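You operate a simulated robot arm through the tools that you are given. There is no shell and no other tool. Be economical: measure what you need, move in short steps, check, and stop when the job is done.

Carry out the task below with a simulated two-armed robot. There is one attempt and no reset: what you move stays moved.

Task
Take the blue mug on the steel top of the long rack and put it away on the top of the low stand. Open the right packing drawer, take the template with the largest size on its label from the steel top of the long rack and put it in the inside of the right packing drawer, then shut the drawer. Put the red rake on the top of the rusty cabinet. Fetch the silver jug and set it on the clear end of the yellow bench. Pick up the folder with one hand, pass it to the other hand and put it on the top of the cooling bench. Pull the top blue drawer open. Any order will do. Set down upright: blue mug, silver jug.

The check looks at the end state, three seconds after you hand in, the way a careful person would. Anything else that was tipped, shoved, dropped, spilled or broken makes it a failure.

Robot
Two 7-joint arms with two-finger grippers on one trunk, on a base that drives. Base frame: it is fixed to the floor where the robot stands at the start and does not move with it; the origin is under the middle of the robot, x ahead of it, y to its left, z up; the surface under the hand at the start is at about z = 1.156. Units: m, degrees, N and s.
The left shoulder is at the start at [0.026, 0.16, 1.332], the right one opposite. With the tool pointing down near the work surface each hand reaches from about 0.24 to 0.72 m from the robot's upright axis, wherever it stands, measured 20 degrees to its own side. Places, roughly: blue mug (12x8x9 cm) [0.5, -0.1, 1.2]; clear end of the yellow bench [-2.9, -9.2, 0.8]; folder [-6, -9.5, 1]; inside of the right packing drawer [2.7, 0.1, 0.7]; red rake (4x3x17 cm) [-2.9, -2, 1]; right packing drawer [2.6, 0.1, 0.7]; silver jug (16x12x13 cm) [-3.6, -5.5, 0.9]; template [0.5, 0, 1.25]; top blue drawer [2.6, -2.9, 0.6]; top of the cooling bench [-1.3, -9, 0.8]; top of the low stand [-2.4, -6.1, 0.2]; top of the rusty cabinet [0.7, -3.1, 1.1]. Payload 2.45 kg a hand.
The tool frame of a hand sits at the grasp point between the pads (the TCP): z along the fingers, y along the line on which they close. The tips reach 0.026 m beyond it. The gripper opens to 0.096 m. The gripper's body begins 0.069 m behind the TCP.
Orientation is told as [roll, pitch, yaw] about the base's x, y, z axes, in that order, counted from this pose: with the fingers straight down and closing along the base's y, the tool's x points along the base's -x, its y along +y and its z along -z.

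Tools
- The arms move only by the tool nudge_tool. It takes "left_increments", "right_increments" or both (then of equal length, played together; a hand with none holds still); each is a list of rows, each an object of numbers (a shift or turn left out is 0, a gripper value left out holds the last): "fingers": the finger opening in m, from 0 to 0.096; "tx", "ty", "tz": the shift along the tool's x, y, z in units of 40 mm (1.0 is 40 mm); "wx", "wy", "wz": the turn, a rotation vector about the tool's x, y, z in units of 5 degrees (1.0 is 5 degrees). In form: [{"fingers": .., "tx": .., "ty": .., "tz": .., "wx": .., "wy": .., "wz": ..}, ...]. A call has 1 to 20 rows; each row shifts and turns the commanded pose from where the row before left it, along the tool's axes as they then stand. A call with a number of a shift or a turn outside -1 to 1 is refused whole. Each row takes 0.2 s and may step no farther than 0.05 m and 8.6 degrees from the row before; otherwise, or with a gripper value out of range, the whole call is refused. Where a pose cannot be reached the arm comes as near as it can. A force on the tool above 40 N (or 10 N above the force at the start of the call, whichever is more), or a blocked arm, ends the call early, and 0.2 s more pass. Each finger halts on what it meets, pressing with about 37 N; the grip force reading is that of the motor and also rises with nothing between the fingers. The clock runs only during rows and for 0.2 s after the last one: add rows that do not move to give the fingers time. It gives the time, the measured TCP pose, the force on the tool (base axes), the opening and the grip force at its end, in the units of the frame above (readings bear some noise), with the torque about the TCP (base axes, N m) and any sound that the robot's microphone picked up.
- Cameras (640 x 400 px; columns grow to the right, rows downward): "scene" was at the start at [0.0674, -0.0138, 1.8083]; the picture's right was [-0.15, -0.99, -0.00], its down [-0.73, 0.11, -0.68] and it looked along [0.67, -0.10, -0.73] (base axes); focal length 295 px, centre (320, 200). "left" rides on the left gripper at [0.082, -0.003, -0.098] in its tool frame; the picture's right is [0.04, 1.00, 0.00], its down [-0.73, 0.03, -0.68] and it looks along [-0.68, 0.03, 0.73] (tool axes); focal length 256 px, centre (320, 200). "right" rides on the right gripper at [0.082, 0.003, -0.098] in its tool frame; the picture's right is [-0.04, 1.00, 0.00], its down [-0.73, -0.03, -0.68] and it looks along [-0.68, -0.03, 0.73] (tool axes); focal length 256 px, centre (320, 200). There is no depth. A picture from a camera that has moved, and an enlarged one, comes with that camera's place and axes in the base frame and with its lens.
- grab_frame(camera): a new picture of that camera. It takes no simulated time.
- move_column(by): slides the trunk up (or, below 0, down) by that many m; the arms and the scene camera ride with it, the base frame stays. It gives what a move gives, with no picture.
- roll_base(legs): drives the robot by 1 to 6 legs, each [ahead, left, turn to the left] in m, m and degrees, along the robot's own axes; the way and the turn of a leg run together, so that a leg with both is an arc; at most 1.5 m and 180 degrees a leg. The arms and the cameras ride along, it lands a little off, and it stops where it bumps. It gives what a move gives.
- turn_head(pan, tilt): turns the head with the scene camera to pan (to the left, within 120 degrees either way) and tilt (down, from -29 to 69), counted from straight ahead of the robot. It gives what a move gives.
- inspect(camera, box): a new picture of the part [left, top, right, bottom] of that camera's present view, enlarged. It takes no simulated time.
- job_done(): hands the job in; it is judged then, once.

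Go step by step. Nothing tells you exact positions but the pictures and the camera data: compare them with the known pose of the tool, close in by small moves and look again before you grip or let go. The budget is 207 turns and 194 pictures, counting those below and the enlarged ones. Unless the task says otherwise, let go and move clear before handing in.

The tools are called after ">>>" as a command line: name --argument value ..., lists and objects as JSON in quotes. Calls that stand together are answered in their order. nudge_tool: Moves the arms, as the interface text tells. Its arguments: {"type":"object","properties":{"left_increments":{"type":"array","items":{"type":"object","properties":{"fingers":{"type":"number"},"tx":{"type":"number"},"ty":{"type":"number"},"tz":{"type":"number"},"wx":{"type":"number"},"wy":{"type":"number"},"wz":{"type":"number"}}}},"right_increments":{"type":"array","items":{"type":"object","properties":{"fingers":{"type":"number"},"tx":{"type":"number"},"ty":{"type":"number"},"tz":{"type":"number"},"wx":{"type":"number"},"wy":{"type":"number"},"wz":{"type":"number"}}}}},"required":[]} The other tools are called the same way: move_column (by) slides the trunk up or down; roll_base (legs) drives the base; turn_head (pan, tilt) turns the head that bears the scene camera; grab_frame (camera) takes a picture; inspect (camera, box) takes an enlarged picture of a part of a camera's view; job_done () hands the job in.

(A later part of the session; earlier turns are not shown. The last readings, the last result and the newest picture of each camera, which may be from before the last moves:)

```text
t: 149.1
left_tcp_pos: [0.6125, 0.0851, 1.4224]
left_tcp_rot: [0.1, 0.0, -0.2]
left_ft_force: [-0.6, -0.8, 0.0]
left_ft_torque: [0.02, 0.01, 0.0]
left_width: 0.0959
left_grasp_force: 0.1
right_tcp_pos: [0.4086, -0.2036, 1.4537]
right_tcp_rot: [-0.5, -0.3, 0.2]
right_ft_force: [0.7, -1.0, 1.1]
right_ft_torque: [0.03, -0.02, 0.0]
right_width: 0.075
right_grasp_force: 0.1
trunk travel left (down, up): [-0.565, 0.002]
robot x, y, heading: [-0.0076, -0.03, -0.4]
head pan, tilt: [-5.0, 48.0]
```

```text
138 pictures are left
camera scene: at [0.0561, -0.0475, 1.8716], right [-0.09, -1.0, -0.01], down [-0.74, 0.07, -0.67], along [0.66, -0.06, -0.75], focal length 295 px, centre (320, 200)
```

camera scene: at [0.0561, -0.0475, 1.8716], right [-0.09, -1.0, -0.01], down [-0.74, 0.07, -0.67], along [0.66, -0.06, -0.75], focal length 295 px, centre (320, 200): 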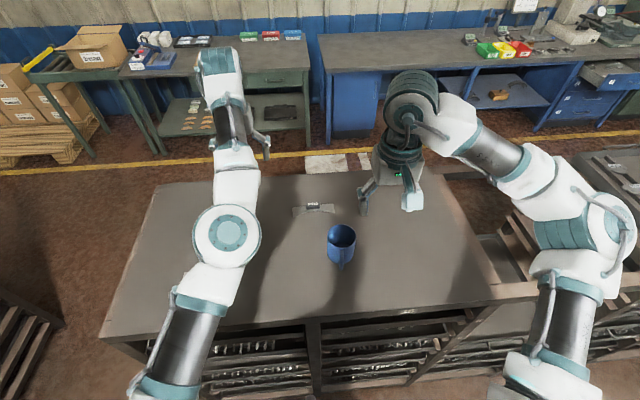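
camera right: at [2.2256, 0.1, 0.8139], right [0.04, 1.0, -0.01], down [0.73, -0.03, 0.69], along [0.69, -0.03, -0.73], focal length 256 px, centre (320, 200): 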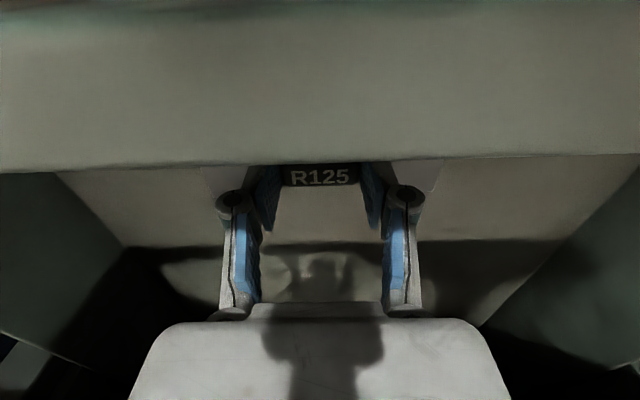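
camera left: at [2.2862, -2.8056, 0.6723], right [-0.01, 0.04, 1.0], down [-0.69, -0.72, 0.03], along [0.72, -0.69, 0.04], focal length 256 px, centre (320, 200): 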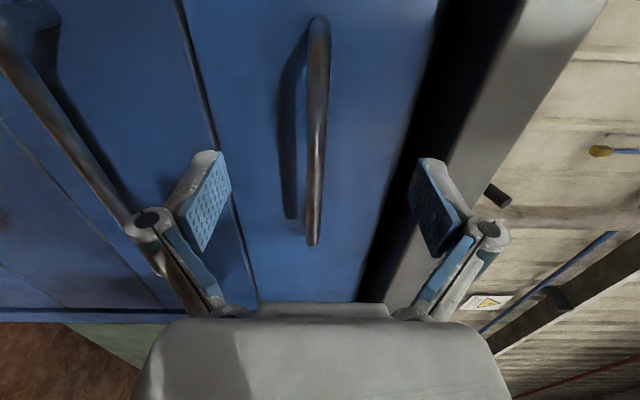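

The mug's centre is near (0.48, -0.14), handle toward me. I bring the right hand above it.

>>> nudge_tool --right_increments '[{"fingers": 0.096, "tx": -0.45, "ty": 0.4, "tz": 0.7}, {"tx": -0.45, "ty": 0.4, "tz": 0.7}, {"tx": -0.45, "ty": 0.4, "tz": 0.7}, {"tx": -0.45, "ty": 0.4, "tz": 0.7}]'

>>> grab_frame --camera "right"

```text
t: 150.1
left_tcp_pos: [0.6136, 0.089, 1.4213]
left_tcp_rot: [0.0, 0.1, -0.1]
left_ft_force: [-1.4, 0.8, 0.7]
left_ft_torque: [0.0, 0.02, 0.0]
left_width: 0.0964
left_grasp_force: 0.2
right_tcp_pos: [0.4826, -0.1379, 1.3408]
right_tcp_rot: [-0.6, -0.3, 0.1]
right_ft_force: [0.3, -0.6, -0.5]
right_ft_torque: [-0.04, -0.01, -0.03]
right_width: 0.0961
right_grasp_force: 0.1
trunk travel left (down, up): [-0.565, 0.002]
robot x, y, heading: [-0.0119, -0.0289, -0.4]
head pan, tilt: [-5.0, 48.0]
```

```text
137 pictures are left
camera right: at [0.3985, -0.1336, 1.4398], right [0.04, 1.0, -0.01], down [0.73, -0.02, 0.68], along [0.68, -0.03, -0.73], focal length 256 px, centre (320, 200)
```

right: 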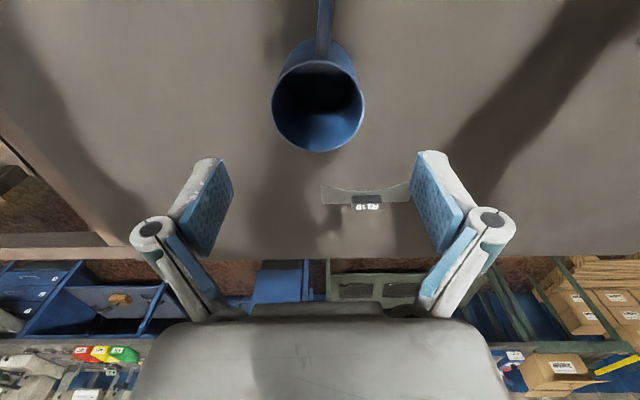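

Centre confirmed at (0.480, -0.140), rim about 7 cm wide. I go down and grip it.

>>> nudge_tool --right_increments '[{"tx": 0.06, "ty": -0.05, "tz": 0.85}, {"tz": 0.85}, {"tz": 0.85}, {"tz": 0.75}]'

>>> grab_frame --camera "right"

```text
t: 151.1
left_tcp_pos: [0.6146, 0.09, 1.4212]
left_tcp_rot: [0.0, 0.2, -0.1]
left_ft_force: [0.4, 0.7, 0.2]
left_ft_torque: [0.01, 0.06, -0.03]
left_width: 0.096
left_grasp_force: 0.0
right_tcp_pos: [0.4789, -0.1404, 1.2079]
right_tcp_rot: [-0.6, -0.3, 0.2]
right_ft_force: [0.7, -0.2, 1.4]
right_ft_torque: [0.06, 0.0, 0.02]
right_width: 0.0959
right_grasp_force: 0.0
trunk travel left (down, up): [-0.565, 0.002]
robot x, y, heading: [-0.0139, -0.0288, -0.1]
head pan, tilt: [-5.0, 48.0]
```

```text
136 pictures are left
camera right: at [0.3973, -0.1368, 1.3066], right [0.04, 1.0, -0.01], down [0.73, -0.02, 0.68], along [0.68, -0.03, -0.73], focal length 256 px, centre (320, 200)
```

right: 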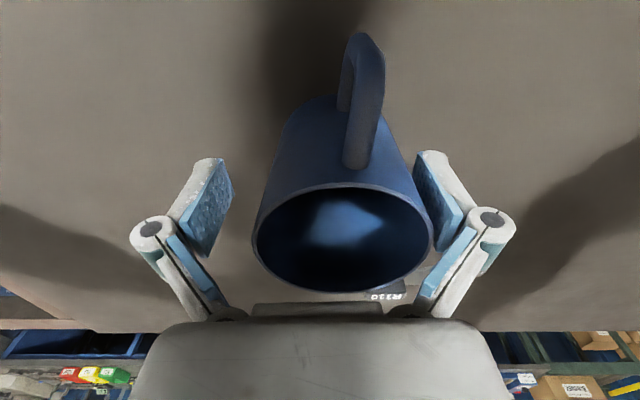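

The mug sits about 9 mm to the left of the hand's centre; I shift and grip.

>>> nudge_tool --right_increments '[{"ty": 0.22, "tx": 0.1}, {"fingers": 0.05}, {"fingers": 0.05}, {"fingers": 0.05}, {"fingers": 0.05}]'

>>> grab_frame --camera "right"

```text
t: 152.3
left_tcp_pos: [0.6125, 0.0942, 1.4229]
left_tcp_rot: [0.0, 0.1, -0.1]
left_ft_force: [-0.3, 0.4, 0.1]
left_ft_torque: [0.03, -0.01, 0.02]
left_width: 0.0959
left_grasp_force: 0.0
right_tcp_pos: [0.4753, -0.1291, 1.2104]
right_tcp_rot: [-0.8, -0.4, 0.2]
right_ft_force: [-0.1, 0.0, 7.6]
right_ft_torque: [0.34, -0.09, 0.08]
right_width: 0.0703
right_grasp_force: 37.5
trunk travel left (down, up): [-0.565, 0.002]
robot x, y, heading: [-0.0063, -0.0273, -0.3]
head pan, tilt: [-5.0, 48.0]
```

```text
135 pictures are left
camera right: at [0.3919, -0.1246, 1.3086], right [0.04, 1.0, -0.01], down [0.73, -0.02, 0.68], along [0.68, -0.03, -0.73], focal length 256 px, centre (320, 200)
```

right: 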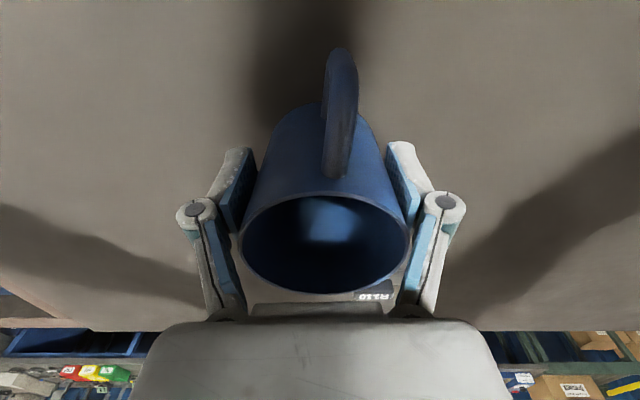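

The mug is held upright. I lift it, draw the hands in, and go sideways along the front aisle past the desk.

>>> nudge_tool --right_increments '[{"tz": -0.5}, {"tz": -1}, {"tz": -1}, {"tz": -1}, {"tz": -1}, {"tz": -0.9}, {"tx": 0.6}, {"tx": 0.6}]' --left_increments '[{"tx": 0.7}, {"tx": 0.7}, {"tx": 0.7}, {"tx": 0.7}, {"tx": 0.7}, {"tx": 0.7}, {}, {}]'

>>> turn_head --pan -75 --tilt 35

>>> grab_frame --camera "scene"

>>> turn_head --pan -120 --tilt 35

>>> grab_frame --camera "scene"

>>> turn_head --pan 120 --tilt 25

>>> grab_frame --camera "scene"

```text
t: 154.1
left_tcp_pos: [0.6111, 0.0941, 1.4219]
left_tcp_rot: [0.1, 0.0, 0.0]
left_ft_force: [-0.2, -0.4, -0.7]
left_ft_torque: [0.02, -0.03, -0.01]
left_width: 0.0961
left_grasp_force: 0.2
left hand out of reach, approached as far as the arm can: row 1, 2, 3, 4, 5, 6
right_tcp_pos: [0.4259, -0.1246, 1.4251]
right_tcp_rot: [-0.6, -0.3, 0.2]
right_ft_force: [-0.8, -0.3, -0.9]
right_ft_torque: [0.02, 0.0, -0.01]
right_width: 0.07
right_grasp_force: 36.5
trunk travel left (down, up): [-0.565, 0.002]
robot x, y, heading: [-0.0107, -0.0276, -0.4]
head pan, tilt: [-5.0, 48.0]
```

```text
t: 155.5
left_tcp_pos: [0.6119, 0.0954, 1.4214]
left_tcp_rot: [-0.2, 0.1, -0.1]
left_ft_force: [1.4, 0.4, 0.0]
left_ft_torque: [0.0, -0.03, 0.0]
left_width: 0.0958
left_grasp_force: 0.0
right_tcp_pos: [0.4264, -0.1253, 1.4252]
right_tcp_rot: [-0.8, -0.3, 0.1]
right_ft_force: [0.6, -0.6, -1.0]
right_ft_torque: [0.01, 0.01, 0.0]
right_width: 0.0701
right_grasp_force: 37.1
trunk travel left (down, up): [-0.565, 0.002]
robot x, y, heading: [-0.0084, -0.0246, -0.2]
head pan, tilt: [-75.0, 35.0]
```

```text
134 pictures are left
camera scene: at [0.0, -0.1143, 1.8908], right [-0.97, -0.25, 0.0], down [-0.15, 0.56, -0.82], along [0.21, -0.79, -0.58], focal length 295 px, centre (320, 200)
```

scene: 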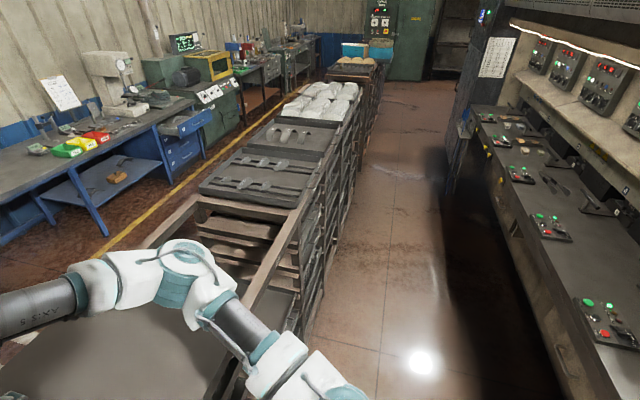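

```text
t: 156.6
left_tcp_pos: [0.6128, 0.0942, 1.4208]
left_tcp_rot: [-0.2, 0.1, -0.1]
left_ft_force: [0.5, 0.3, 1.0]
left_ft_torque: [0.0, 0.0, 0.02]
left_width: 0.0959
left_grasp_force: 0.0
right_tcp_pos: [0.426, -0.1255, 1.4243]
right_tcp_rot: [-0.8, -0.3, 0.1]
right_ft_force: [0.0, 0.3, -1.1]
right_ft_torque: [-0.03, 0.04, 0.03]
right_width: 0.0697
right_grasp_force: 37.1
trunk travel left (down, up): [-0.565, 0.002]
robot x, y, heading: [-0.0081, -0.0265, -0.3]
head pan, tilt: [-120.0, 35.0]
```

```text
133 pictures are left
camera scene: at [-0.0666, -0.1052, 1.8912], right [-0.86, 0.5, 0.0], down [0.29, 0.5, -0.82], along [-0.42, -0.71, -0.57], focal length 295 px, centre (320, 200)
```

scene: 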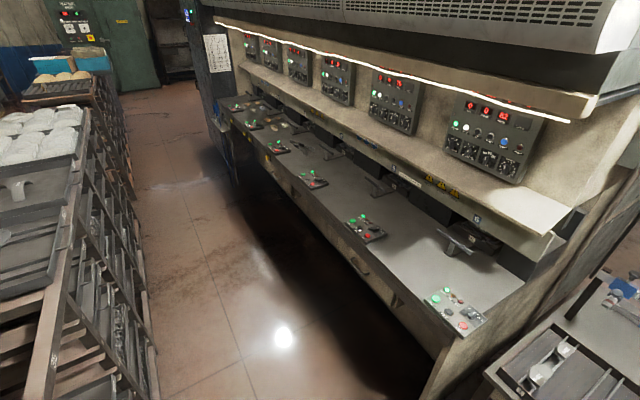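

```text
t: 160.0
left_tcp_pos: [0.6126, 0.0948, 1.4222]
left_tcp_rot: [-0.2, 0.1, -0.1]
left_ft_force: [0.3, -0.2, -0.3]
left_ft_torque: [0.0, 0.03, 0.0]
left_width: 0.096
left_grasp_force: 0.1
right_tcp_pos: [0.4272, -0.1238, 1.4256]
right_tcp_rot: [-0.9, -0.2, 0.2]
right_ft_force: [0.6, 0.3, -0.6]
right_ft_torque: [0.02, 0.03, 0.0]
right_width: 0.0699
right_grasp_force: 37.5
trunk travel left (down, up): [-0.565, 0.002]
robot x, y, heading: [-0.0112, -0.027, -0.3]
head pan, tilt: [120.0, 25.0]
```

```text
132 pictures are left
camera scene: at [-0.0679, 0.0511, 1.9071], right [0.87, 0.49, 0.0], down [0.2, -0.37, -0.91], along [-0.45, 0.79, -0.42], focal length 295 px, centre (320, 200)
```

scene: 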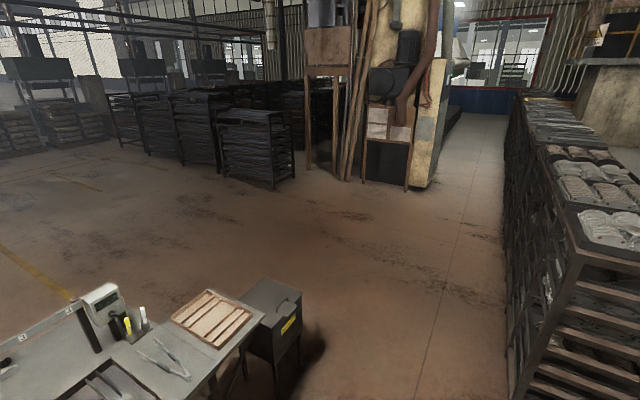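

The aisle south is clear, about 0.9 m between racks and console. I drive along it to the far end and look.

>>> roll_base --legs '[[-0.12, 0, 0.3], [0, -1.5, 0]]'

>>> turn_head --pan -80 --tilt 35

>>> grab_frame --camera "scene"

```text
t: 168.3
left_tcp_pos: [0.4882, -1.393, 1.42]
left_tcp_rot: [-0.5, 0.1, 0.0]
left_ft_force: [0.4, -0.7, -1.0]
left_ft_torque: [0.02, 0.0, 0.04]
left_width: 0.0957
left_grasp_force: 0.1
right_tcp_pos: [0.3017, -1.6135, 1.4255]
right_tcp_rot: [-1.3, -0.3, 0.2]
right_ft_force: [-0.2, -0.1, -1.9]
right_ft_torque: [-0.01, -0.02, 0.01]
right_width: 0.0695
right_grasp_force: 37.5
trunk travel left (down, up): [-0.565, 0.002]
robot x, y, heading: [-0.1359, -1.5238, -0.3]
head pan, tilt: [120.0, 25.0]
```

```text
t: 171.2
left_tcp_pos: [0.4854, -1.3972, 1.4249]
left_tcp_rot: [-0.2, -0.1, 0.4]
left_ft_force: [-0.4, -0.9, -0.5]
left_ft_torque: [0.02, 0.02, 0.0]
left_width: 0.0961
left_grasp_force: 0.0
right_tcp_pos: [0.2977, -1.6201, 1.427]
right_tcp_rot: [-1.0, -0.5, 0.3]
right_ft_force: [0.2, 0.3, -1.4]
right_ft_torque: [-0.03, 0.04, 0.03]
right_width: 0.0695
right_grasp_force: 36.7
trunk travel left (down, up): [-0.565, 0.002]
robot x, y, heading: [-0.1314, -1.5253, -0.5]
head pan, tilt: [-80.0, 35.0]
```

```text
131 pictures are left
camera scene: at [-0.1313, -1.6149, 1.8908], right [-0.99, -0.17, 0.0], down [-0.1, 0.57, -0.82], along [0.14, -0.81, -0.58], focal length 295 px, centre (320, 200)
```

scene: 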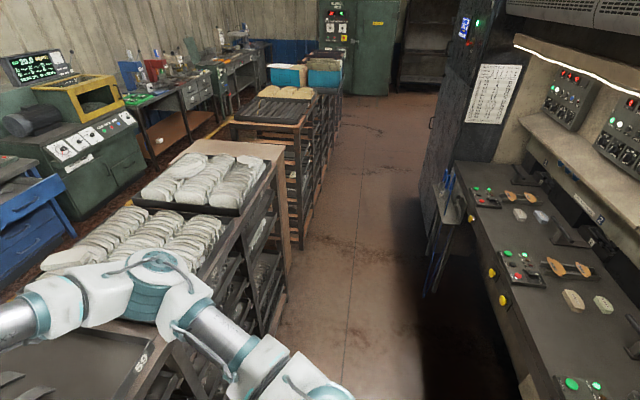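

>>> roll_base --legs '[[0, -1.5, 0.4]]'

>>> turn_head --pan -10 --tilt 40

>>> grab_frame --camera "scene"

>>> turn_head --pan -110 --tilt 30

>>> grab_frame --camera "scene"

```text
t: 178.6
left_tcp_pos: [0.4705, -2.8954, 1.4255]
left_tcp_rot: [-0.5, -0.1, -0.2]
left_ft_force: [0.3, 0.4, 0.4]
left_ft_torque: [0.05, 0.0, -0.01]
left_width: 0.0959
left_grasp_force: 0.1
right_tcp_pos: [0.2792, -3.1174, 1.4273]
right_tcp_rot: [-1.2, -0.5, -0.2]
right_ft_force: [0.5, -0.4, -1.4]
right_ft_torque: [-0.04, -0.01, -0.01]
right_width: 0.0693
right_grasp_force: 37.0
trunk travel left (down, up): [-0.565, 0.002]
robot x, y, heading: [-0.1532, -3.0257, -0.8]
head pan, tilt: [-80.0, 35.0]
```

```text
t: 180.0
left_tcp_pos: [0.4672, -2.8943, 1.4283]
left_tcp_rot: [-0.5, -0.2, 0.7]
left_ft_force: [0.2, -1.1, -0.5]
left_ft_torque: [0.05, 0.0, 0.0]
left_width: 0.0959
left_grasp_force: 0.1
right_tcp_pos: [0.2749, -3.1254, 1.4288]
right_tcp_rot: [-1.0, -0.8, -0.3]
right_ft_force: [-0.6, -0.8, -0.8]
right_ft_torque: [0.0, -0.01, -0.01]
right_width: 0.0693
right_grasp_force: 36.7
trunk travel left (down, up): [-0.565, 0.002]
robot x, y, heading: [-0.147, -3.0241, -1.2]
head pan, tilt: [-10.0, 40.0]
```

```text
130 pictures are left
camera scene: at [-0.0795, -3.0424, 1.8831], right [-0.19, -0.98, 0.0], down [-0.63, 0.12, -0.76], along [0.75, -0.15, -0.65], focal length 295 px, centre (320, 200)
```

scene: 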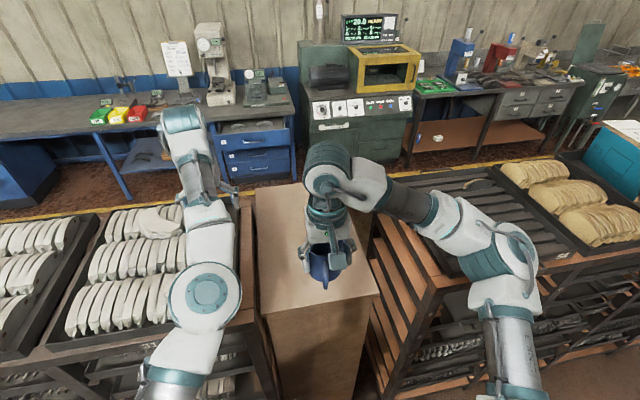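

```text
t: 181.8
left_tcp_pos: [0.4682, -2.8918, 1.4287]
left_tcp_rot: [-0.4, -0.3, 0.7]
left_ft_force: [0.4, -0.1, -0.8]
left_ft_torque: [0.03, 0.01, 0.0]
left_width: 0.0958
left_grasp_force: 0.1
right_tcp_pos: [0.2741, -3.1224, 1.4295]
right_tcp_rot: [-0.9, -0.7, -0.3]
right_ft_force: [0.0, 0.8, -1.0]
right_ft_torque: [0.01, 0.02, 0.01]
right_width: 0.0695
right_grasp_force: 37.8
trunk travel left (down, up): [-0.565, 0.002]
robot x, y, heading: [-0.1502, -3.0236, -0.9]
head pan, tilt: [-110.0, 30.0]
```

```text
129 pictures are left
camera scene: at [-0.1953, -3.1084, 1.8989], right [-0.93, 0.36, 0.0], down [0.17, 0.47, -0.87], along [-0.31, -0.81, -0.5], focal length 295 px, centre (320, 200)
```

scene: 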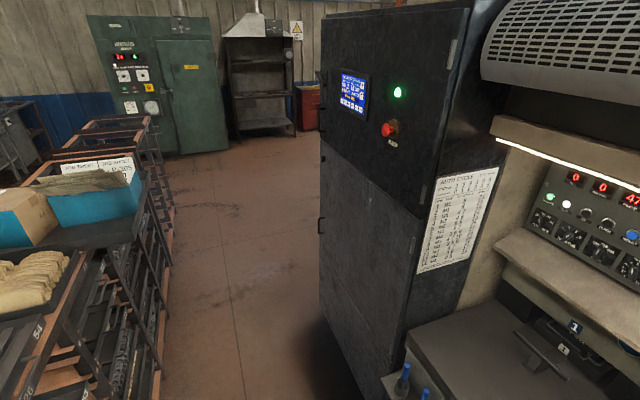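

The rusty cabinet's top is right ahead here and clear. The rake comes first: I go further down the aisle, past the dark electrical cabinet, and look west.

>>> roll_base --legs '[[0, -1.5, 0.9], [0, -0.8, 0]]'

>>> turn_head --pan -110 --tilt 25

>>> grab_frame --camera "scene"

```text
t: 193.0
left_tcp_pos: [0.4614, -5.1584, 1.4263]
left_tcp_rot: [-0.7, -0.2, 1.5]
left_ft_force: [0.6, -0.2, -0.5]
left_ft_torque: [0.0, 0.04, 0.02]
left_width: 0.096
left_grasp_force: 0.1
right_tcp_pos: [0.2735, -5.3875, 1.43]
right_tcp_rot: [-1.3, -0.7, 0.9]
right_ft_force: [-0.7, 0.7, -1.5]
right_ft_torque: [-0.01, -0.06, -0.04]
right_width: 0.0691
right_grasp_force: 37.3
trunk travel left (down, up): [-0.565, 0.002]
robot x, y, heading: [-0.1576, -5.3059, 0.3]
head pan, tilt: [-110.0, 30.0]
```

```text
t: 193.7
left_tcp_pos: [0.4603, -5.1684, 1.4314]
left_tcp_rot: [-0.4, -0.8, 2.5]
left_ft_force: [-0.6, -0.4, 0.0]
left_ft_torque: [0.01, 0.01, 0.0]
left_width: 0.0959
left_grasp_force: 0.1
right_tcp_pos: [0.268, -5.4066, 1.4298]
right_tcp_rot: [-0.6, -0.9, 1.0]
right_ft_force: [0.6, 0.1, -1.6]
right_ft_torque: [-0.03, 0.02, 0.0]
right_width: 0.0693
right_grasp_force: 37.0
trunk travel left (down, up): [-0.565, 0.002]
robot x, y, heading: [-0.1574, -5.308, 0.5]
head pan, tilt: [-110.0, 25.0]
```

```text
128 pictures are left
camera scene: at [-0.1982, -5.4178, 1.9058], right [-0.94, 0.34, 0.01], down [0.14, 0.41, -0.9], along [-0.31, -0.85, -0.43], focal length 295 px, centre (320, 200)
```

scene: 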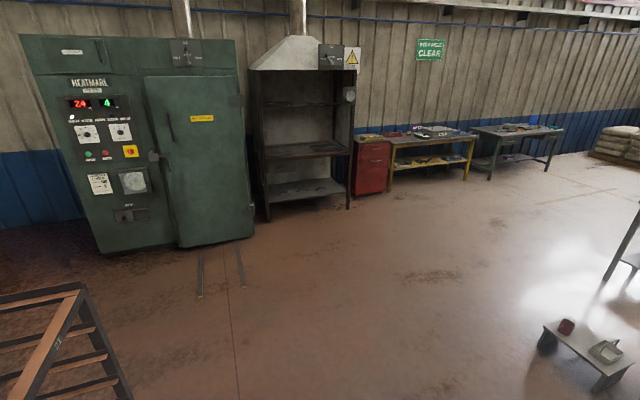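

I see the low stand (lower right), the hooded cooling bench, the yellow bench and a dark table by the far wall. The stand is close, so I place the mug first: I drive into the open floor and turn to face west.

>>> roll_base --legs '[[-0.85, 0, 0], [0, -0.75, 0], [0, 0, -180]]'

>>> turn_head --pan 0 --tilt 35

>>> grab_frame --camera "scene"

```text
t: 209.2
left_tcp_pos: [-1.6174, -6.2283, 1.4288]
left_tcp_rot: [-1.4, -0.7, -178.0]
left_ft_force: [0.1, -0.7, -0.1]
left_ft_torque: [0.02, -0.03, 0.02]
left_width: 0.0959
left_grasp_force: 0.2
right_tcp_pos: [-1.4242, -5.9938, 1.4319]
right_tcp_rot: [-1.8, -1.0, -179.2]
right_ft_force: [0.2, 0.0, -2.0]
right_ft_torque: [-0.01, 0.02, -0.01]
right_width: 0.0686
right_grasp_force: 37.1
trunk travel left (down, up): [-0.565, 0.002]
robot x, y, heading: [-1.0002, -6.0616, 180.0]
head pan, tilt: [-110.0, 25.0]
```

```text
t: 211.1
left_tcp_pos: [-1.6165, -6.226, 1.4325]
left_tcp_rot: [-1.0, -1.3, -177.4]
left_ft_force: [0.2, 0.8, -0.6]
left_ft_torque: [-0.02, -0.01, 0.0]
left_width: 0.0958
left_grasp_force: 0.1
right_tcp_pos: [-1.4181, -5.9859, 1.4327]
right_tcp_rot: [-1.4, -1.2, -179.3]
right_ft_force: [-0.4, 0.2, -0.6]
right_ft_torque: [0.0, 0.0, -0.01]
right_width: 0.0685
right_grasp_force: 36.8
trunk travel left (down, up): [-0.565, 0.002]
robot x, y, heading: [-1.002, -6.0643, 179.9]
head pan, tilt: [0.0, 35.0]
```

```text
127 pictures are left
camera scene: at [-1.0782, -6.0562, 1.8906], right [0.0, 1.0, 0.0], down [0.58, -0.01, -0.82], along [-0.82, 0.0, -0.58], focal length 295 px, centre (320, 200)
```

scene: 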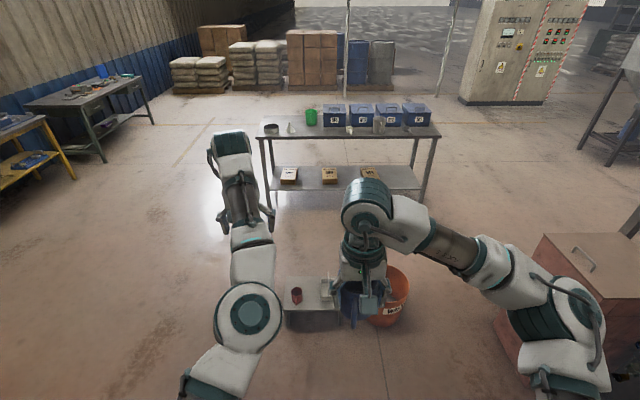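

The low stand is ahead with a red can and a scoop on it, an orange bucket beside it. I drive nearer and look at the free space.

>>> roll_base --legs '[[0.65, 0.05, 0]]'

>>> turn_head --pan 10 --tilt 60

>>> grab_frame --camera "scene"

>>> grab_frame --camera "right"

```text
t: 214.7
left_tcp_pos: [-2.2619, -6.2836, 1.4326]
left_tcp_rot: [-1.2, -1.3, -176.9]
left_ft_force: [0.0, -0.4, -0.7]
left_ft_torque: [0.01, -0.01, -0.02]
left_width: 0.096
left_grasp_force: 0.0
right_tcp_pos: [-2.0663, -6.0386, 1.4341]
right_tcp_rot: [-1.5, -1.4, -179.1]
right_ft_force: [0.1, 1.1, -1.9]
right_ft_torque: [0.0, -0.05, 0.02]
right_width: 0.0682
right_grasp_force: 37.0
trunk travel left (down, up): [-0.565, 0.002]
robot x, y, heading: [-1.6532, -6.1121, -179.9]
head pan, tilt: [0.0, 35.0]
```

```text
t: 215.6
left_tcp_pos: [-2.2621, -6.2957, 1.4351]
left_tcp_rot: [-1.5, -1.8, -175.8]
left_ft_force: [-0.9, 0.1, 0.0]
left_ft_torque: [0.01, 0.0, 0.0]
left_width: 0.096
left_grasp_force: 0.1
right_tcp_pos: [-2.0643, -6.0412, 1.4351]
right_tcp_rot: [-1.6, -1.4, -179.1]
right_ft_force: [-0.4, -0.1, -0.9]
right_ft_torque: [0.02, -0.02, 0.03]
right_width: 0.0684
right_grasp_force: 36.8
trunk travel left (down, up): [-0.565, 0.002]
robot x, y, heading: [-1.6522, -6.1141, -180.0]
head pan, tilt: [10.0, 60.0]
```

```text
126 pictures are left
camera scene: at [-1.7048, -6.1305, 1.8564], right [-0.18, 0.98, 0.0], down [0.85, 0.15, -0.5], along [-0.49, -0.09, -0.87], focal length 295 px, centre (320, 200)
```

scene: 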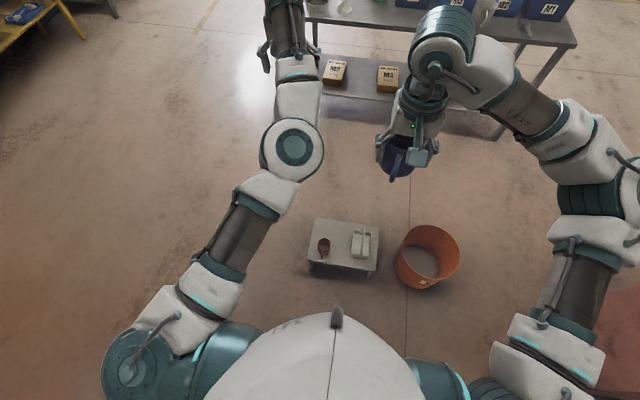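

```text
125 pictures are left
camera right: at [-1.9797, -6.0463, 1.5317], right [-0.02, -1.0, -0.03], down [-0.72, 0.0, 0.7], along [-0.7, 0.04, -0.72], focal length 256 px, centre (320, 200)
```

right: 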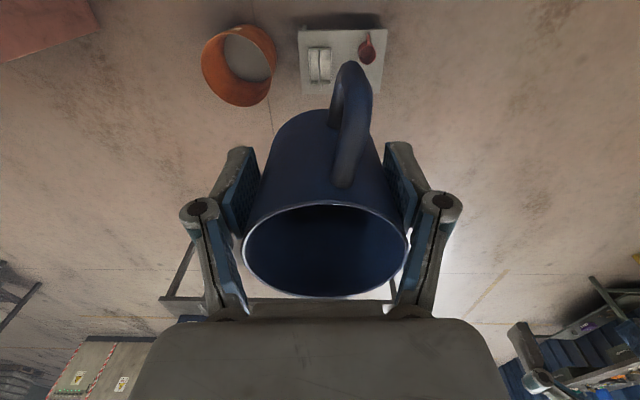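

The free spot on the stand is behind the red can and left of the scoop, about (-2.425, -6.155). I shift the base left and forward, then lower the trunk.

>>> roll_base --legs '[[0.11, 0.19, 0]]'

>>> move_column --by -0.56

>>> turn_head --pan -8 --tilt 55

>>> grab_frame --camera "scene"

```text
t: 217.3
left_tcp_pos: [-2.3686, -6.4573, 1.4383]
left_tcp_rot: [-0.5, -1.9, -176.8]
left_ft_force: [0.7, 1.4, 0.2]
left_ft_torque: [-0.11, 0.03, 0.0]
left_width: 0.0958
left_grasp_force: 0.0
right_tcp_pos: [-2.1706, -6.2104, 1.4344]
right_tcp_rot: [-0.8, -1.5, -179.1]
right_ft_force: [-0.8, 0.1, -0.4]
right_ft_torque: [-0.03, -0.06, -0.02]
right_width: 0.0684
right_grasp_force: 36.6
trunk travel left (down, up): [-0.565, 0.002]
robot x, y, heading: [-1.7594, -6.3055, -179.9]
head pan, tilt: [10.0, 60.0]
```

```text
refused: -0.56 is not a number from -0.4 to 0.4
```

```text
t: 218.1
left_tcp_pos: [-2.3688, -6.466, 1.4407]
left_tcp_rot: [-0.8, -2.6, -176.2]
left_ft_force: [0.4, 1.0, -0.5]
left_ft_torque: [-0.11, 0.01, 0.03]
left_width: 0.096
left_grasp_force: 0.1
right_tcp_pos: [-2.1675, -6.2098, 1.4353]
right_tcp_rot: [-1.0, -1.7, -179.3]
right_ft_force: [-0.8, -0.5, -0.6]
right_ft_torque: [0.02, -0.08, -0.01]
right_width: 0.0684
right_grasp_force: 37.3
trunk travel left (down, up): [-0.565, 0.002]
robot x, y, heading: [-1.7595, -6.2966, -179.9]
head pan, tilt: [-8.0, 55.0]
```

```text
124 pictures are left
camera scene: at [-1.8185, -6.2631, 1.8621], right [0.14, 0.99, -0.01], down [0.81, -0.12, -0.57], along [-0.56, 0.07, -0.82], focal length 295 px, centre (320, 200)
```

scene: 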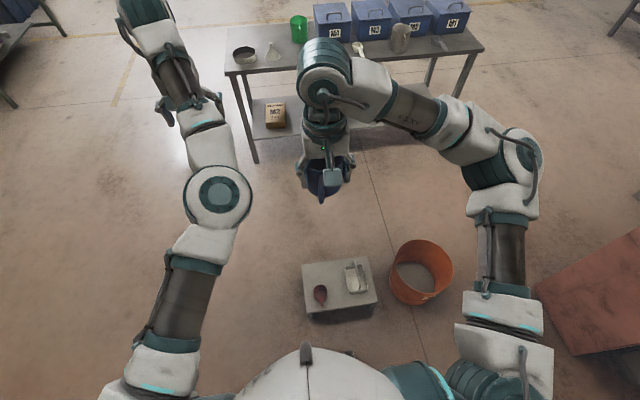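

>>> move_column --by -0.4

>>> nudge_tool --right_increments '[{"tx": -0.8}, {"tx": -0.8}, {"tx": -0.8}, {"tx": -0.8, "ty": -0.4}, {"tx": -0.8, "ty": -0.4}, {"tx": -0.8, "ty": -0.4}]'

>>> grab_frame --camera "scene"

>>> grab_frame --camera "right"

```text
t: 221.9
left_tcp_pos: [-2.4104, -6.4832, 0.8904]
left_tcp_rot: [-0.3, 11.6, -176.1]
left_ft_force: [0.1, 1.0, 0.2]
left_ft_torque: [-0.04, 0.01, 0.0]
left_width: 0.0961
left_grasp_force: 0.2
right_tcp_pos: [-2.1665, -6.2275, 1.0356]
right_tcp_rot: [-1.5, -1.6, -179.3]
right_ft_force: [-1.0, 0.2, -1.6]
right_ft_torque: [0.0, -0.05, 0.01]
right_width: 0.0683
right_grasp_force: 37.0
trunk travel left (down, up): [-0.165, 0.402]
robot x, y, heading: [-1.7596, -6.3066, -179.9]
head pan, tilt: [-8.0, 55.0]
```

```text
t: 223.3
left_tcp_pos: [-2.4117, -6.4926, 0.8882]
left_tcp_rot: [-0.6, 11.7, -175.6]
left_ft_force: [0.2, -0.4, 0.1]
left_ft_torque: [0.03, 0.0, 0.01]
left_width: 0.096
left_grasp_force: 0.0
right_tcp_pos: [-2.3617, -6.1885, 1.0439]
right_tcp_rot: [-1.9, -1.5, -179.1]
right_ft_force: [0.1, 0.0, -0.8]
right_ft_torque: [0.02, -0.03, 0.01]
right_width: 0.0684
right_grasp_force: 37.4
trunk travel left (down, up): [-0.165, 0.402]
robot x, y, heading: [-1.7584, -6.3017, -179.7]
head pan, tilt: [-8.0, 55.0]
```

```text
123 pictures are left
camera scene: at [-1.9769, -6.2917, 1.4535], right [0.14, 0.99, 0.0], down [0.82, -0.11, -0.57], along [-0.56, 0.08, -0.82], focal length 295 px, centre (320, 200)
```

scene: 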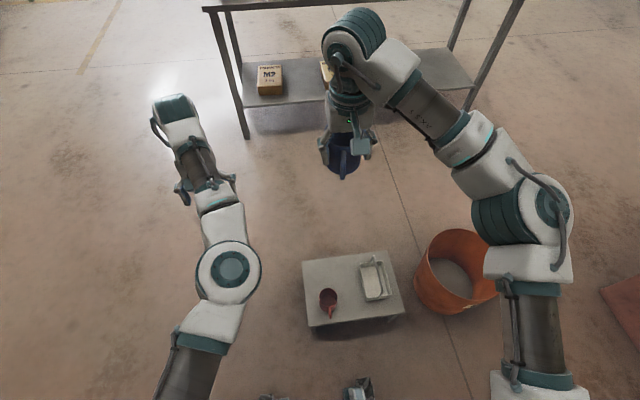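

```text
122 pictures are left
camera right: at [-2.2775, -6.1936, 1.1404], right [-0.03, -1.0, -0.03], down [-0.72, 0.0, 0.7], along [-0.7, 0.04, -0.71], focal length 256 px, centre (320, 200)
```

right: 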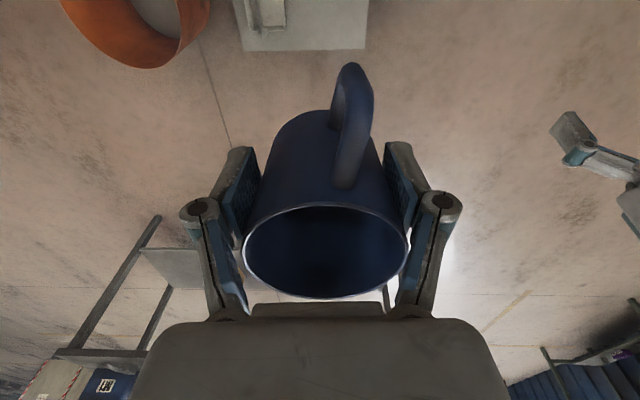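

Positions confirmed. I lower the trunk fully and bring the mug over the spot at z ≈ 0.40, levelling the hand.

>>> move_column --by -0.16

>>> nudge_tool --right_increments '[{"tx": -0.6, "ty": -0.3, "wx": -0.2, "wy": 0.15}, {"tx": -0.6, "ty": -0.3, "wx": -0.18, "wy": 0.15}, {"tx": -0.5, "ty": -0.25}, {"tz": 1}, {"tz": 1}, {"tz": 1}, {"tz": 1}, {"tz": 1}, {"tz": 1}, {"tz": 1}, {"tz": 1}, {"tz": 1}, {"tz": 1}]'

>>> grab_frame --camera "scene"

>>> grab_frame --camera "right"

```text
t: 225.2
left_tcp_pos: [-2.4074, -6.4946, 0.5407]
left_tcp_rot: [1.1, 30.5, -174.8]
left_ft_force: [-0.7, 0.4, -0.3]
left_ft_torque: [-0.03, 0.0, 0.01]
left_width: 0.0959
left_grasp_force: 0.1
right_tcp_pos: [-2.3579, -6.1889, 0.8848]
right_tcp_rot: [-1.9, -1.6, -179.1]
right_ft_force: [0.1, -0.5, -0.3]
right_ft_torque: [0.0, -0.02, 0.0]
right_width: 0.0685
right_grasp_force: 36.9
trunk travel left (down, up): [-0.005, 0.562]
robot x, y, heading: [-1.7584, -6.3001, -179.9]
head pan, tilt: [-8.0, 55.0]
```

```text
t: 228.0
left_tcp_pos: [-2.4057, -6.4948, 0.5378]
left_tcp_rot: [1.0, 30.7, -174.9]
left_ft_force: [0.0, 0.0, 0.3]
left_ft_torque: [-0.01, -0.01, -0.02]
left_width: 0.096
left_grasp_force: 0.0
right_tcp_pos: [-2.4301, -6.1577, 0.4844]
right_tcp_rot: [0.2, 0.0, -179.2]
right_ft_force: [-0.2, -0.2, -1.3]
right_ft_torque: [0.04, -0.03, 0.02]
right_width: 0.0681
right_grasp_force: 36.7
trunk travel left (down, up): [-0.005, 0.562]
robot x, y, heading: [-1.7597, -6.3043, -179.8]
head pan, tilt: [-8.0, 55.0]
```

```text
121 pictures are left
camera scene: at [-2.1728, -6.2924, 1.2411], right [0.14, 0.99, 0.0], down [0.82, -0.11, -0.57], along [-0.56, 0.08, -0.82], focal length 295 px, centre (320, 200)
```

scene: 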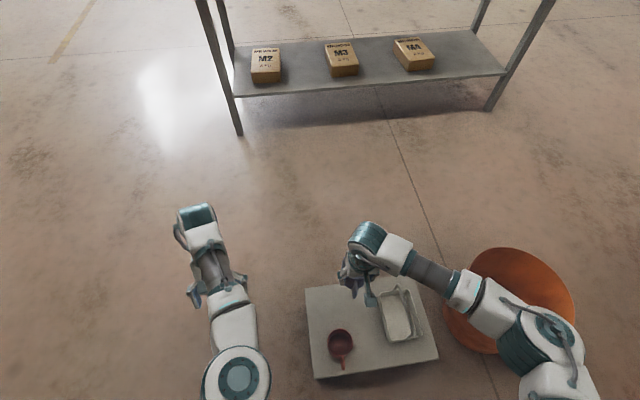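

```text
120 pictures are left
camera right: at [-2.348, -6.1599, 0.5829], right [-0.02, -1.0, 0.0], down [-0.73, 0.02, 0.68], along [-0.68, 0.02, -0.73], focal length 256 px, centre (320, 200)
```

right: 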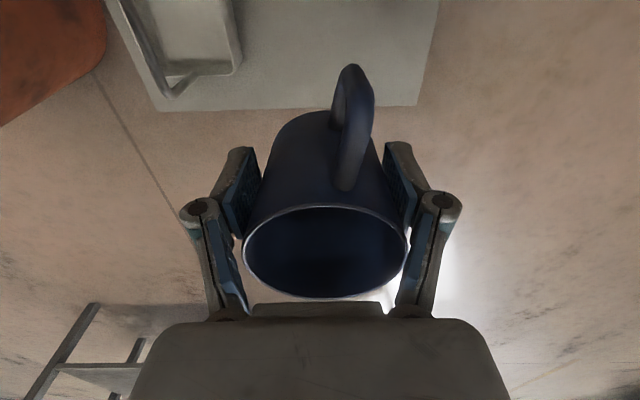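

The mug hangs over free stand surface, clear of cup and scoop. I lower it gently to contact.

>>> nudge_tool --right_increments '[{"tz": 1}, {"tz": 1}, {"tz": 1}, {"tz": 1}, {"tz": 0.6}, {"tz": 0.25}, {"tz": 0.25}, {"tz": 0.2}, {"tz": 0.2}, {"tz": 0.2}, {"tz": 0.2}, {"tz": 0.2}, {"tz": 0.2}]'

>>> grab_frame --camera "right"

>>> inspect --camera "scene" --box '[280, 200, 460, 390]'

```text
t: 230.6
left_tcp_pos: [-2.4052, -6.5029, 0.5418]
left_tcp_rot: [1.1, 30.0, -174.2]
left_ft_force: [0.0, 0.7, 0.0]
left_ft_torque: [0.03, -0.02, 0.03]
left_width: 0.0957
left_grasp_force: 0.0
right_tcp_pos: [-2.4365, -6.1611, 0.247]
right_tcp_rot: [0.0, -0.7, -179.1]
right_ft_force: [3.4, -1.2, 18.6]
right_ft_torque: [0.18, -0.23, -0.08]
right_width: 0.0679
right_grasp_force: 37.1
right hand out of reach, approached as far as the arm can: row 13
trunk travel left (down, up): [-0.005, 0.562]
robot x, y, heading: [-1.76, -6.3056, -179.9]
head pan, tilt: [-8.0, 55.0]
stopped in row 13 (right hand): the force on the tool passed its limit at 44 N (the readings are from after the stop); the commanded pose is now the measured one
```

```text
119 pictures are left
camera right: at [-2.3544, -6.1632, 0.3453], right [-0.02, -1.0, 0.0], down [-0.73, 0.02, 0.69], along [-0.69, 0.02, -0.73], focal length 256 px, centre (320, 200)
```

right: 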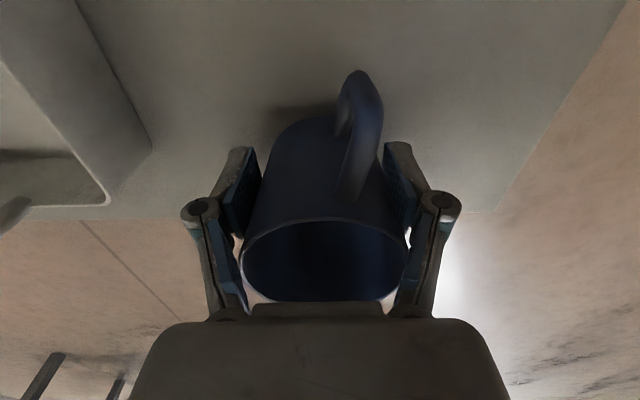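

```text
2.11 times, centred on (370, 295) of scene
camera zoom: at [-2.1686, -6.2952, 1.2428], right [0.14, 0.99, 0.0], down [0.81, -0.11, -0.57], along [-0.56, 0.08, -0.82], focal length 621 px, centre (215, 0)
```

zoom: 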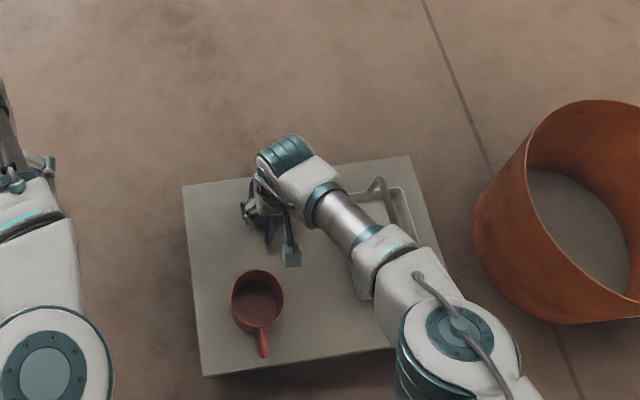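

The mug stands on the surface. I open and lift straight off.

>>> nudge_tool --right_increments '[{"fingers": 0.088}, {"fingers": 0.088}, {"fingers": 0.088}, {"tz": -0.4}, {"tz": -0.6}, {"tz": -1}, {"tz": -1}, {"tz": -1}, {"tz": -1}, {"tz": -1}, {"tz": -1}, {"tz": -1}, {"tz": -1}]'

>>> grab_frame --camera "right"

>>> grab_frame --camera "scene"

```text
t: 233.4
left_tcp_pos: [-2.4055, -6.5043, 0.5426]
left_tcp_rot: [1.4, 30.0, -174.0]
left_ft_force: [0.1, -0.3, 0.3]
left_ft_torque: [-0.04, -0.03, 0.01]
left_width: 0.096
left_grasp_force: 0.0
right_tcp_pos: [-2.429, -6.1579, 0.6067]
right_tcp_rot: [0.2, -0.7, -179.1]
right_ft_force: [-0.4, 0.6, -0.5]
right_ft_torque: [0.03, 0.01, -0.01]
right_width: 0.0883
right_grasp_force: 0.0
trunk travel left (down, up): [-0.005, 0.562]
robot x, y, heading: [-1.7595, -6.3025, -180.0]
head pan, tilt: [-8.0, 55.0]
```

```text
117 pictures are left
camera right: at [-2.3463, -6.1607, 0.7049], right [-0.02, -1.0, 0.0], down [-0.73, 0.02, 0.69], along [-0.69, 0.02, -0.73], focal length 256 px, centre (320, 200)
```

right: 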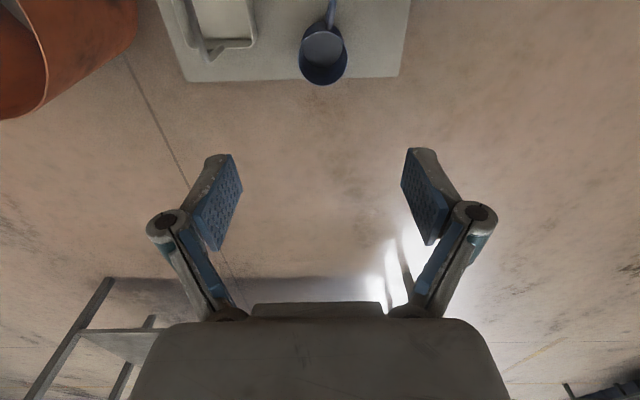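

```text
116 pictures are left
camera scene: at [-2.1708, -6.2929, 1.2421], right [0.14, 0.99, 0.0], down [0.82, -0.11, -0.57], along [-0.56, 0.08, -0.82], focal length 295 px, centre (320, 200)
```

scene: 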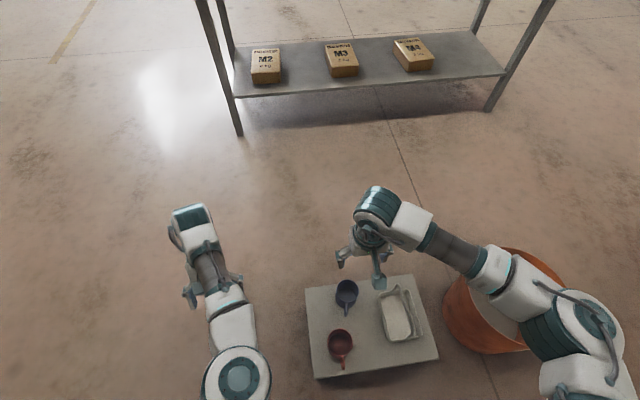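

The mug stands well. Next the silver jug on the metal table: I raise the trunk and bring both hands up before going around the stand's south side.

>>> move_column --by 0.4

>>> nudge_tool --right_increments '[{"tz": -1}, {"tz": -1}, {"tz": -1}, {"tz": -1}, {"tz": -1, "tx": 0.6}, {"tz": -1, "tx": 0.7}, {"tx": 0.7}, {"tx": 0.7}]' --left_increments '[{"tz": -0.8}, {"tz": -0.8}, {"tz": -0.8}, {"tz": -0.8}, {"wy": -1, "tz": -0.5}, {"wy": -1, "tz": -0.5}, {"wy": -1}, {"wy": -1}]'

>>> grab_frame --camera "scene"

```text
t: 237.2
left_tcp_pos: [-2.3986, -6.4918, 1.1691]
left_tcp_rot: [-0.9, 9.1, -175.8]
left_ft_force: [-1.1, 0.6, -0.1]
left_ft_torque: [-0.01, -0.02, 0.0]
left_width: 0.096
left_grasp_force: 0.0
right_tcp_pos: [-2.4327, -6.1593, 1.0056]
right_tcp_rot: [0.0, -0.5, -179.0]
right_ft_force: [-0.1, 0.3, 0.0]
right_ft_torque: [-0.01, 0.01, -0.01]
right_width: 0.0882
right_grasp_force: 0.1
trunk travel left (down, up): [-0.405, 0.162]
robot x, y, heading: [-1.7573, -6.302, -179.8]
head pan, tilt: [-8.0, 55.0]
```

```text
t: 239.1
left_tcp_pos: [-2.3704, -6.511, 1.3138]
left_tcp_rot: [-0.8, -11.3, -175.5]
left_ft_force: [0.5, 0.3, 0.2]
left_ft_torque: [0.0, 0.0, 0.0]
left_width: 0.0959
left_grasp_force: 0.0
left hand out of reach, approached as far as the arm can: row 1, 2, 3, 4
right_tcp_pos: [-2.3155, -6.1575, 1.2491]
right_tcp_rot: [0.1, -0.9, -179.1]
right_ft_force: [0.3, 0.6, 0.2]
right_ft_torque: [-0.01, 0.04, -0.01]
right_width: 0.0881
right_grasp_force: 0.1
trunk travel left (down, up): [-0.405, 0.162]
robot x, y, heading: [-1.7618, -6.2997, -179.7]
head pan, tilt: [-8.0, 55.0]
```

```text
115 pictures are left
camera scene: at [-1.8262, -6.2908, 1.703], right [0.14, 0.99, 0.0], down [0.81, -0.11, -0.57], along [-0.57, 0.08, -0.82], focal length 295 px, centre (320, 200)
```

scene: 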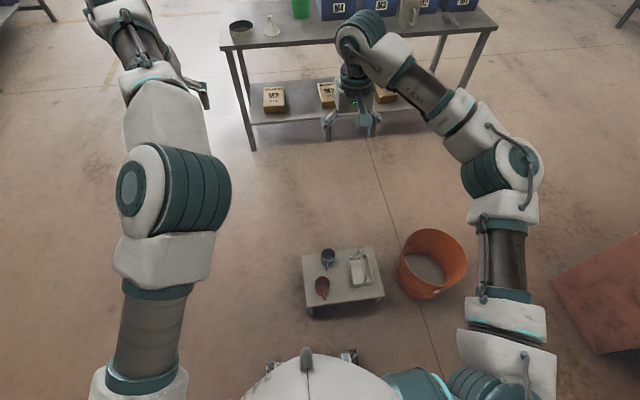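

>>> nudge_tool --left_increments '[{"wy": 1}, {"wy": 1}, {"tx": 0.8}, {"tx": 0.8}, {"tx": 0.8}, {"tx": 0.8}]'

>>> roll_base --legs '[[0, 0.75, 0], [1.2, 0, 0]]'

>>> turn_head --pan -45 --tilt 45

>>> grab_frame --camera "scene"

```text
t: 240.4
left_tcp_pos: [-2.2628, -6.5218, 1.3179]
left_tcp_rot: [-1.0, -0.9, -175.6]
left_ft_force: [-0.4, 0.3, 0.8]
left_ft_torque: [0.04, 0.0, 0.03]
left_width: 0.096
left_grasp_force: 0.2
left hand out of reach, approached as far as the arm can: row 5, 6
right_tcp_pos: [-2.3186, -6.1571, 1.2457]
right_tcp_rot: [0.0, -0.6, -179.0]
right_ft_force: [-0.6, -0.7, -0.3]
right_ft_torque: [0.02, 0.02, -0.01]
right_width: 0.0878
right_grasp_force: 0.0
trunk travel left (down, up): [-0.405, 0.162]
robot x, y, heading: [-1.7623, -6.3052, -179.8]
head pan, tilt: [-8.0, 55.0]
```

```text
t: 250.3
left_tcp_pos: [-3.4846, -7.221, 1.3212]
left_tcp_rot: [0.0, -0.8, -177.2]
left_ft_force: [-0.6, 1.0, -0.3]
left_ft_torque: [-0.09, 0.0, -0.01]
left_width: 0.096
left_grasp_force: 0.0
right_tcp_pos: [-3.5328, -6.8559, 1.2427]
right_tcp_rot: [0.9, -0.7, 179.5]
right_ft_force: [-0.5, 0.9, -0.4]
right_ft_torque: [-0.13, -0.01, -0.01]
right_width: 0.0881
right_grasp_force: 0.0
trunk travel left (down, up): [-0.405, 0.162]
robot x, y, heading: [-2.9764, -7.0351, 178.6]
head pan, tilt: [-8.0, 55.0]
```

```text
t: 251.3
left_tcp_pos: [-3.4805, -7.237, 1.3213]
left_tcp_rot: [-0.9, -1.0, -177.2]
left_ft_force: [0.0, 0.3, 0.6]
left_ft_torque: [-0.03, -0.02, 0.05]
left_width: 0.0961
left_grasp_force: 0.0
right_tcp_pos: [-3.5288, -6.8693, 1.2458]
right_tcp_rot: [0.0, -0.7, 179.5]
right_ft_force: [-0.2, 1.0, -1.0]
right_ft_torque: [-0.02, -0.02, -0.02]
right_width: 0.088
right_grasp_force: 0.0
trunk travel left (down, up): [-0.405, 0.162]
robot x, y, heading: [-2.976, -7.0338, 178.8]
head pan, tilt: [-45.0, 45.0]
```

```text
114 pictures are left
camera scene: at [-3.0311, -6.9531, 1.7153], right [0.72, 0.69, -0.01], down [0.49, -0.52, -0.7], along [-0.49, 0.5, -0.72], focal length 295 px, centre (320, 200)
```

scene: 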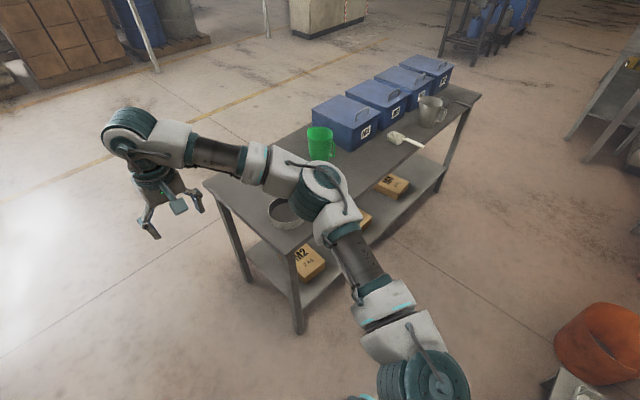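

The jug stands near the table's front edge at about (-3.60, -5.53), its handle pointing toward the north-east. I slide along the table to face it.

>>> roll_base --legs '[[0.05, 0, 1.2], [0, -1.36, 0]]'

>>> turn_head --pan -8 --tilt 52

>>> grab_frame --camera "scene"

>>> grab_frame --camera "right"

```text
t: 258.6
left_tcp_pos: [-3.535, -5.879, 1.3232]
left_tcp_rot: [-0.2, -1.0, -175.6]
left_ft_force: [0.1, 1.8, 0.0]
left_ft_torque: [-0.14, -0.07, -0.01]
left_width: 0.096
left_grasp_force: 0.1
right_tcp_pos: [-3.5923, -5.514, 1.2448]
right_tcp_rot: [0.9, -0.8, -178.8]
right_ft_force: [0.0, 1.4, -0.1]
right_ft_torque: [-0.14, -0.02, 0.02]
right_width: 0.088
right_grasp_force: 0.2
trunk travel left (down, up): [-0.405, 0.162]
robot x, y, heading: [-3.0389, -5.6754, -179.5]
head pan, tilt: [-45.0, 45.0]
```

```text
t: 259.6
left_tcp_pos: [-3.53, -5.8865, 1.3238]
left_tcp_rot: [-0.6, -1.3, -175.7]
left_ft_force: [0.0, -0.2, -0.1]
left_ft_torque: [0.01, -0.05, -0.01]
left_width: 0.0958
left_grasp_force: 0.1
right_tcp_pos: [-3.5903, -5.5232, 1.2484]
right_tcp_rot: [0.3, -0.9, -178.9]
right_ft_force: [0.1, -0.2, -0.6]
right_ft_torque: [-0.04, -0.01, -0.03]
right_width: 0.0881
right_grasp_force: 0.0
trunk travel left (down, up): [-0.405, 0.162]
robot x, y, heading: [-3.0362, -5.671, -179.5]
head pan, tilt: [-8.0, 52.0]
```

```text
113 pictures are left
camera scene: at [-3.1079, -5.6389, 1.7063], right [0.13, 0.99, -0.01], down [0.78, -0.11, -0.61], along [-0.61, 0.07, -0.79], focal length 295 px, centre (320, 200)
```

scene: 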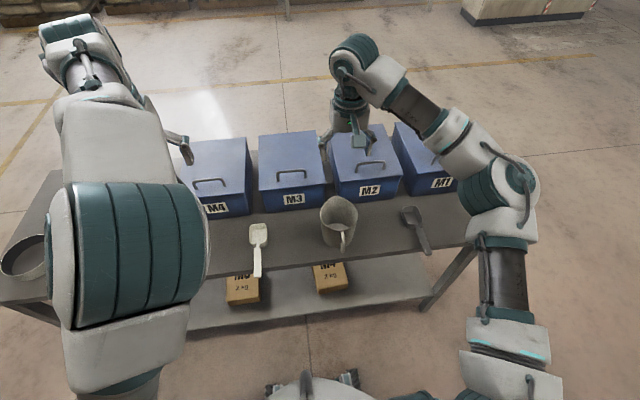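

```text
112 pictures are left
camera right: at [-3.5063, -5.5246, 1.3463], right [-0.02, -1.0, 0.01], down [-0.72, 0.02, 0.69], along [-0.69, 0.01, -0.72], focal length 256 px, centre (320, 200)
```

right: 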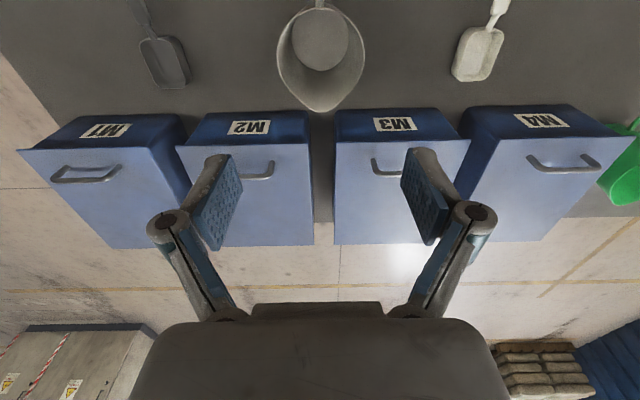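

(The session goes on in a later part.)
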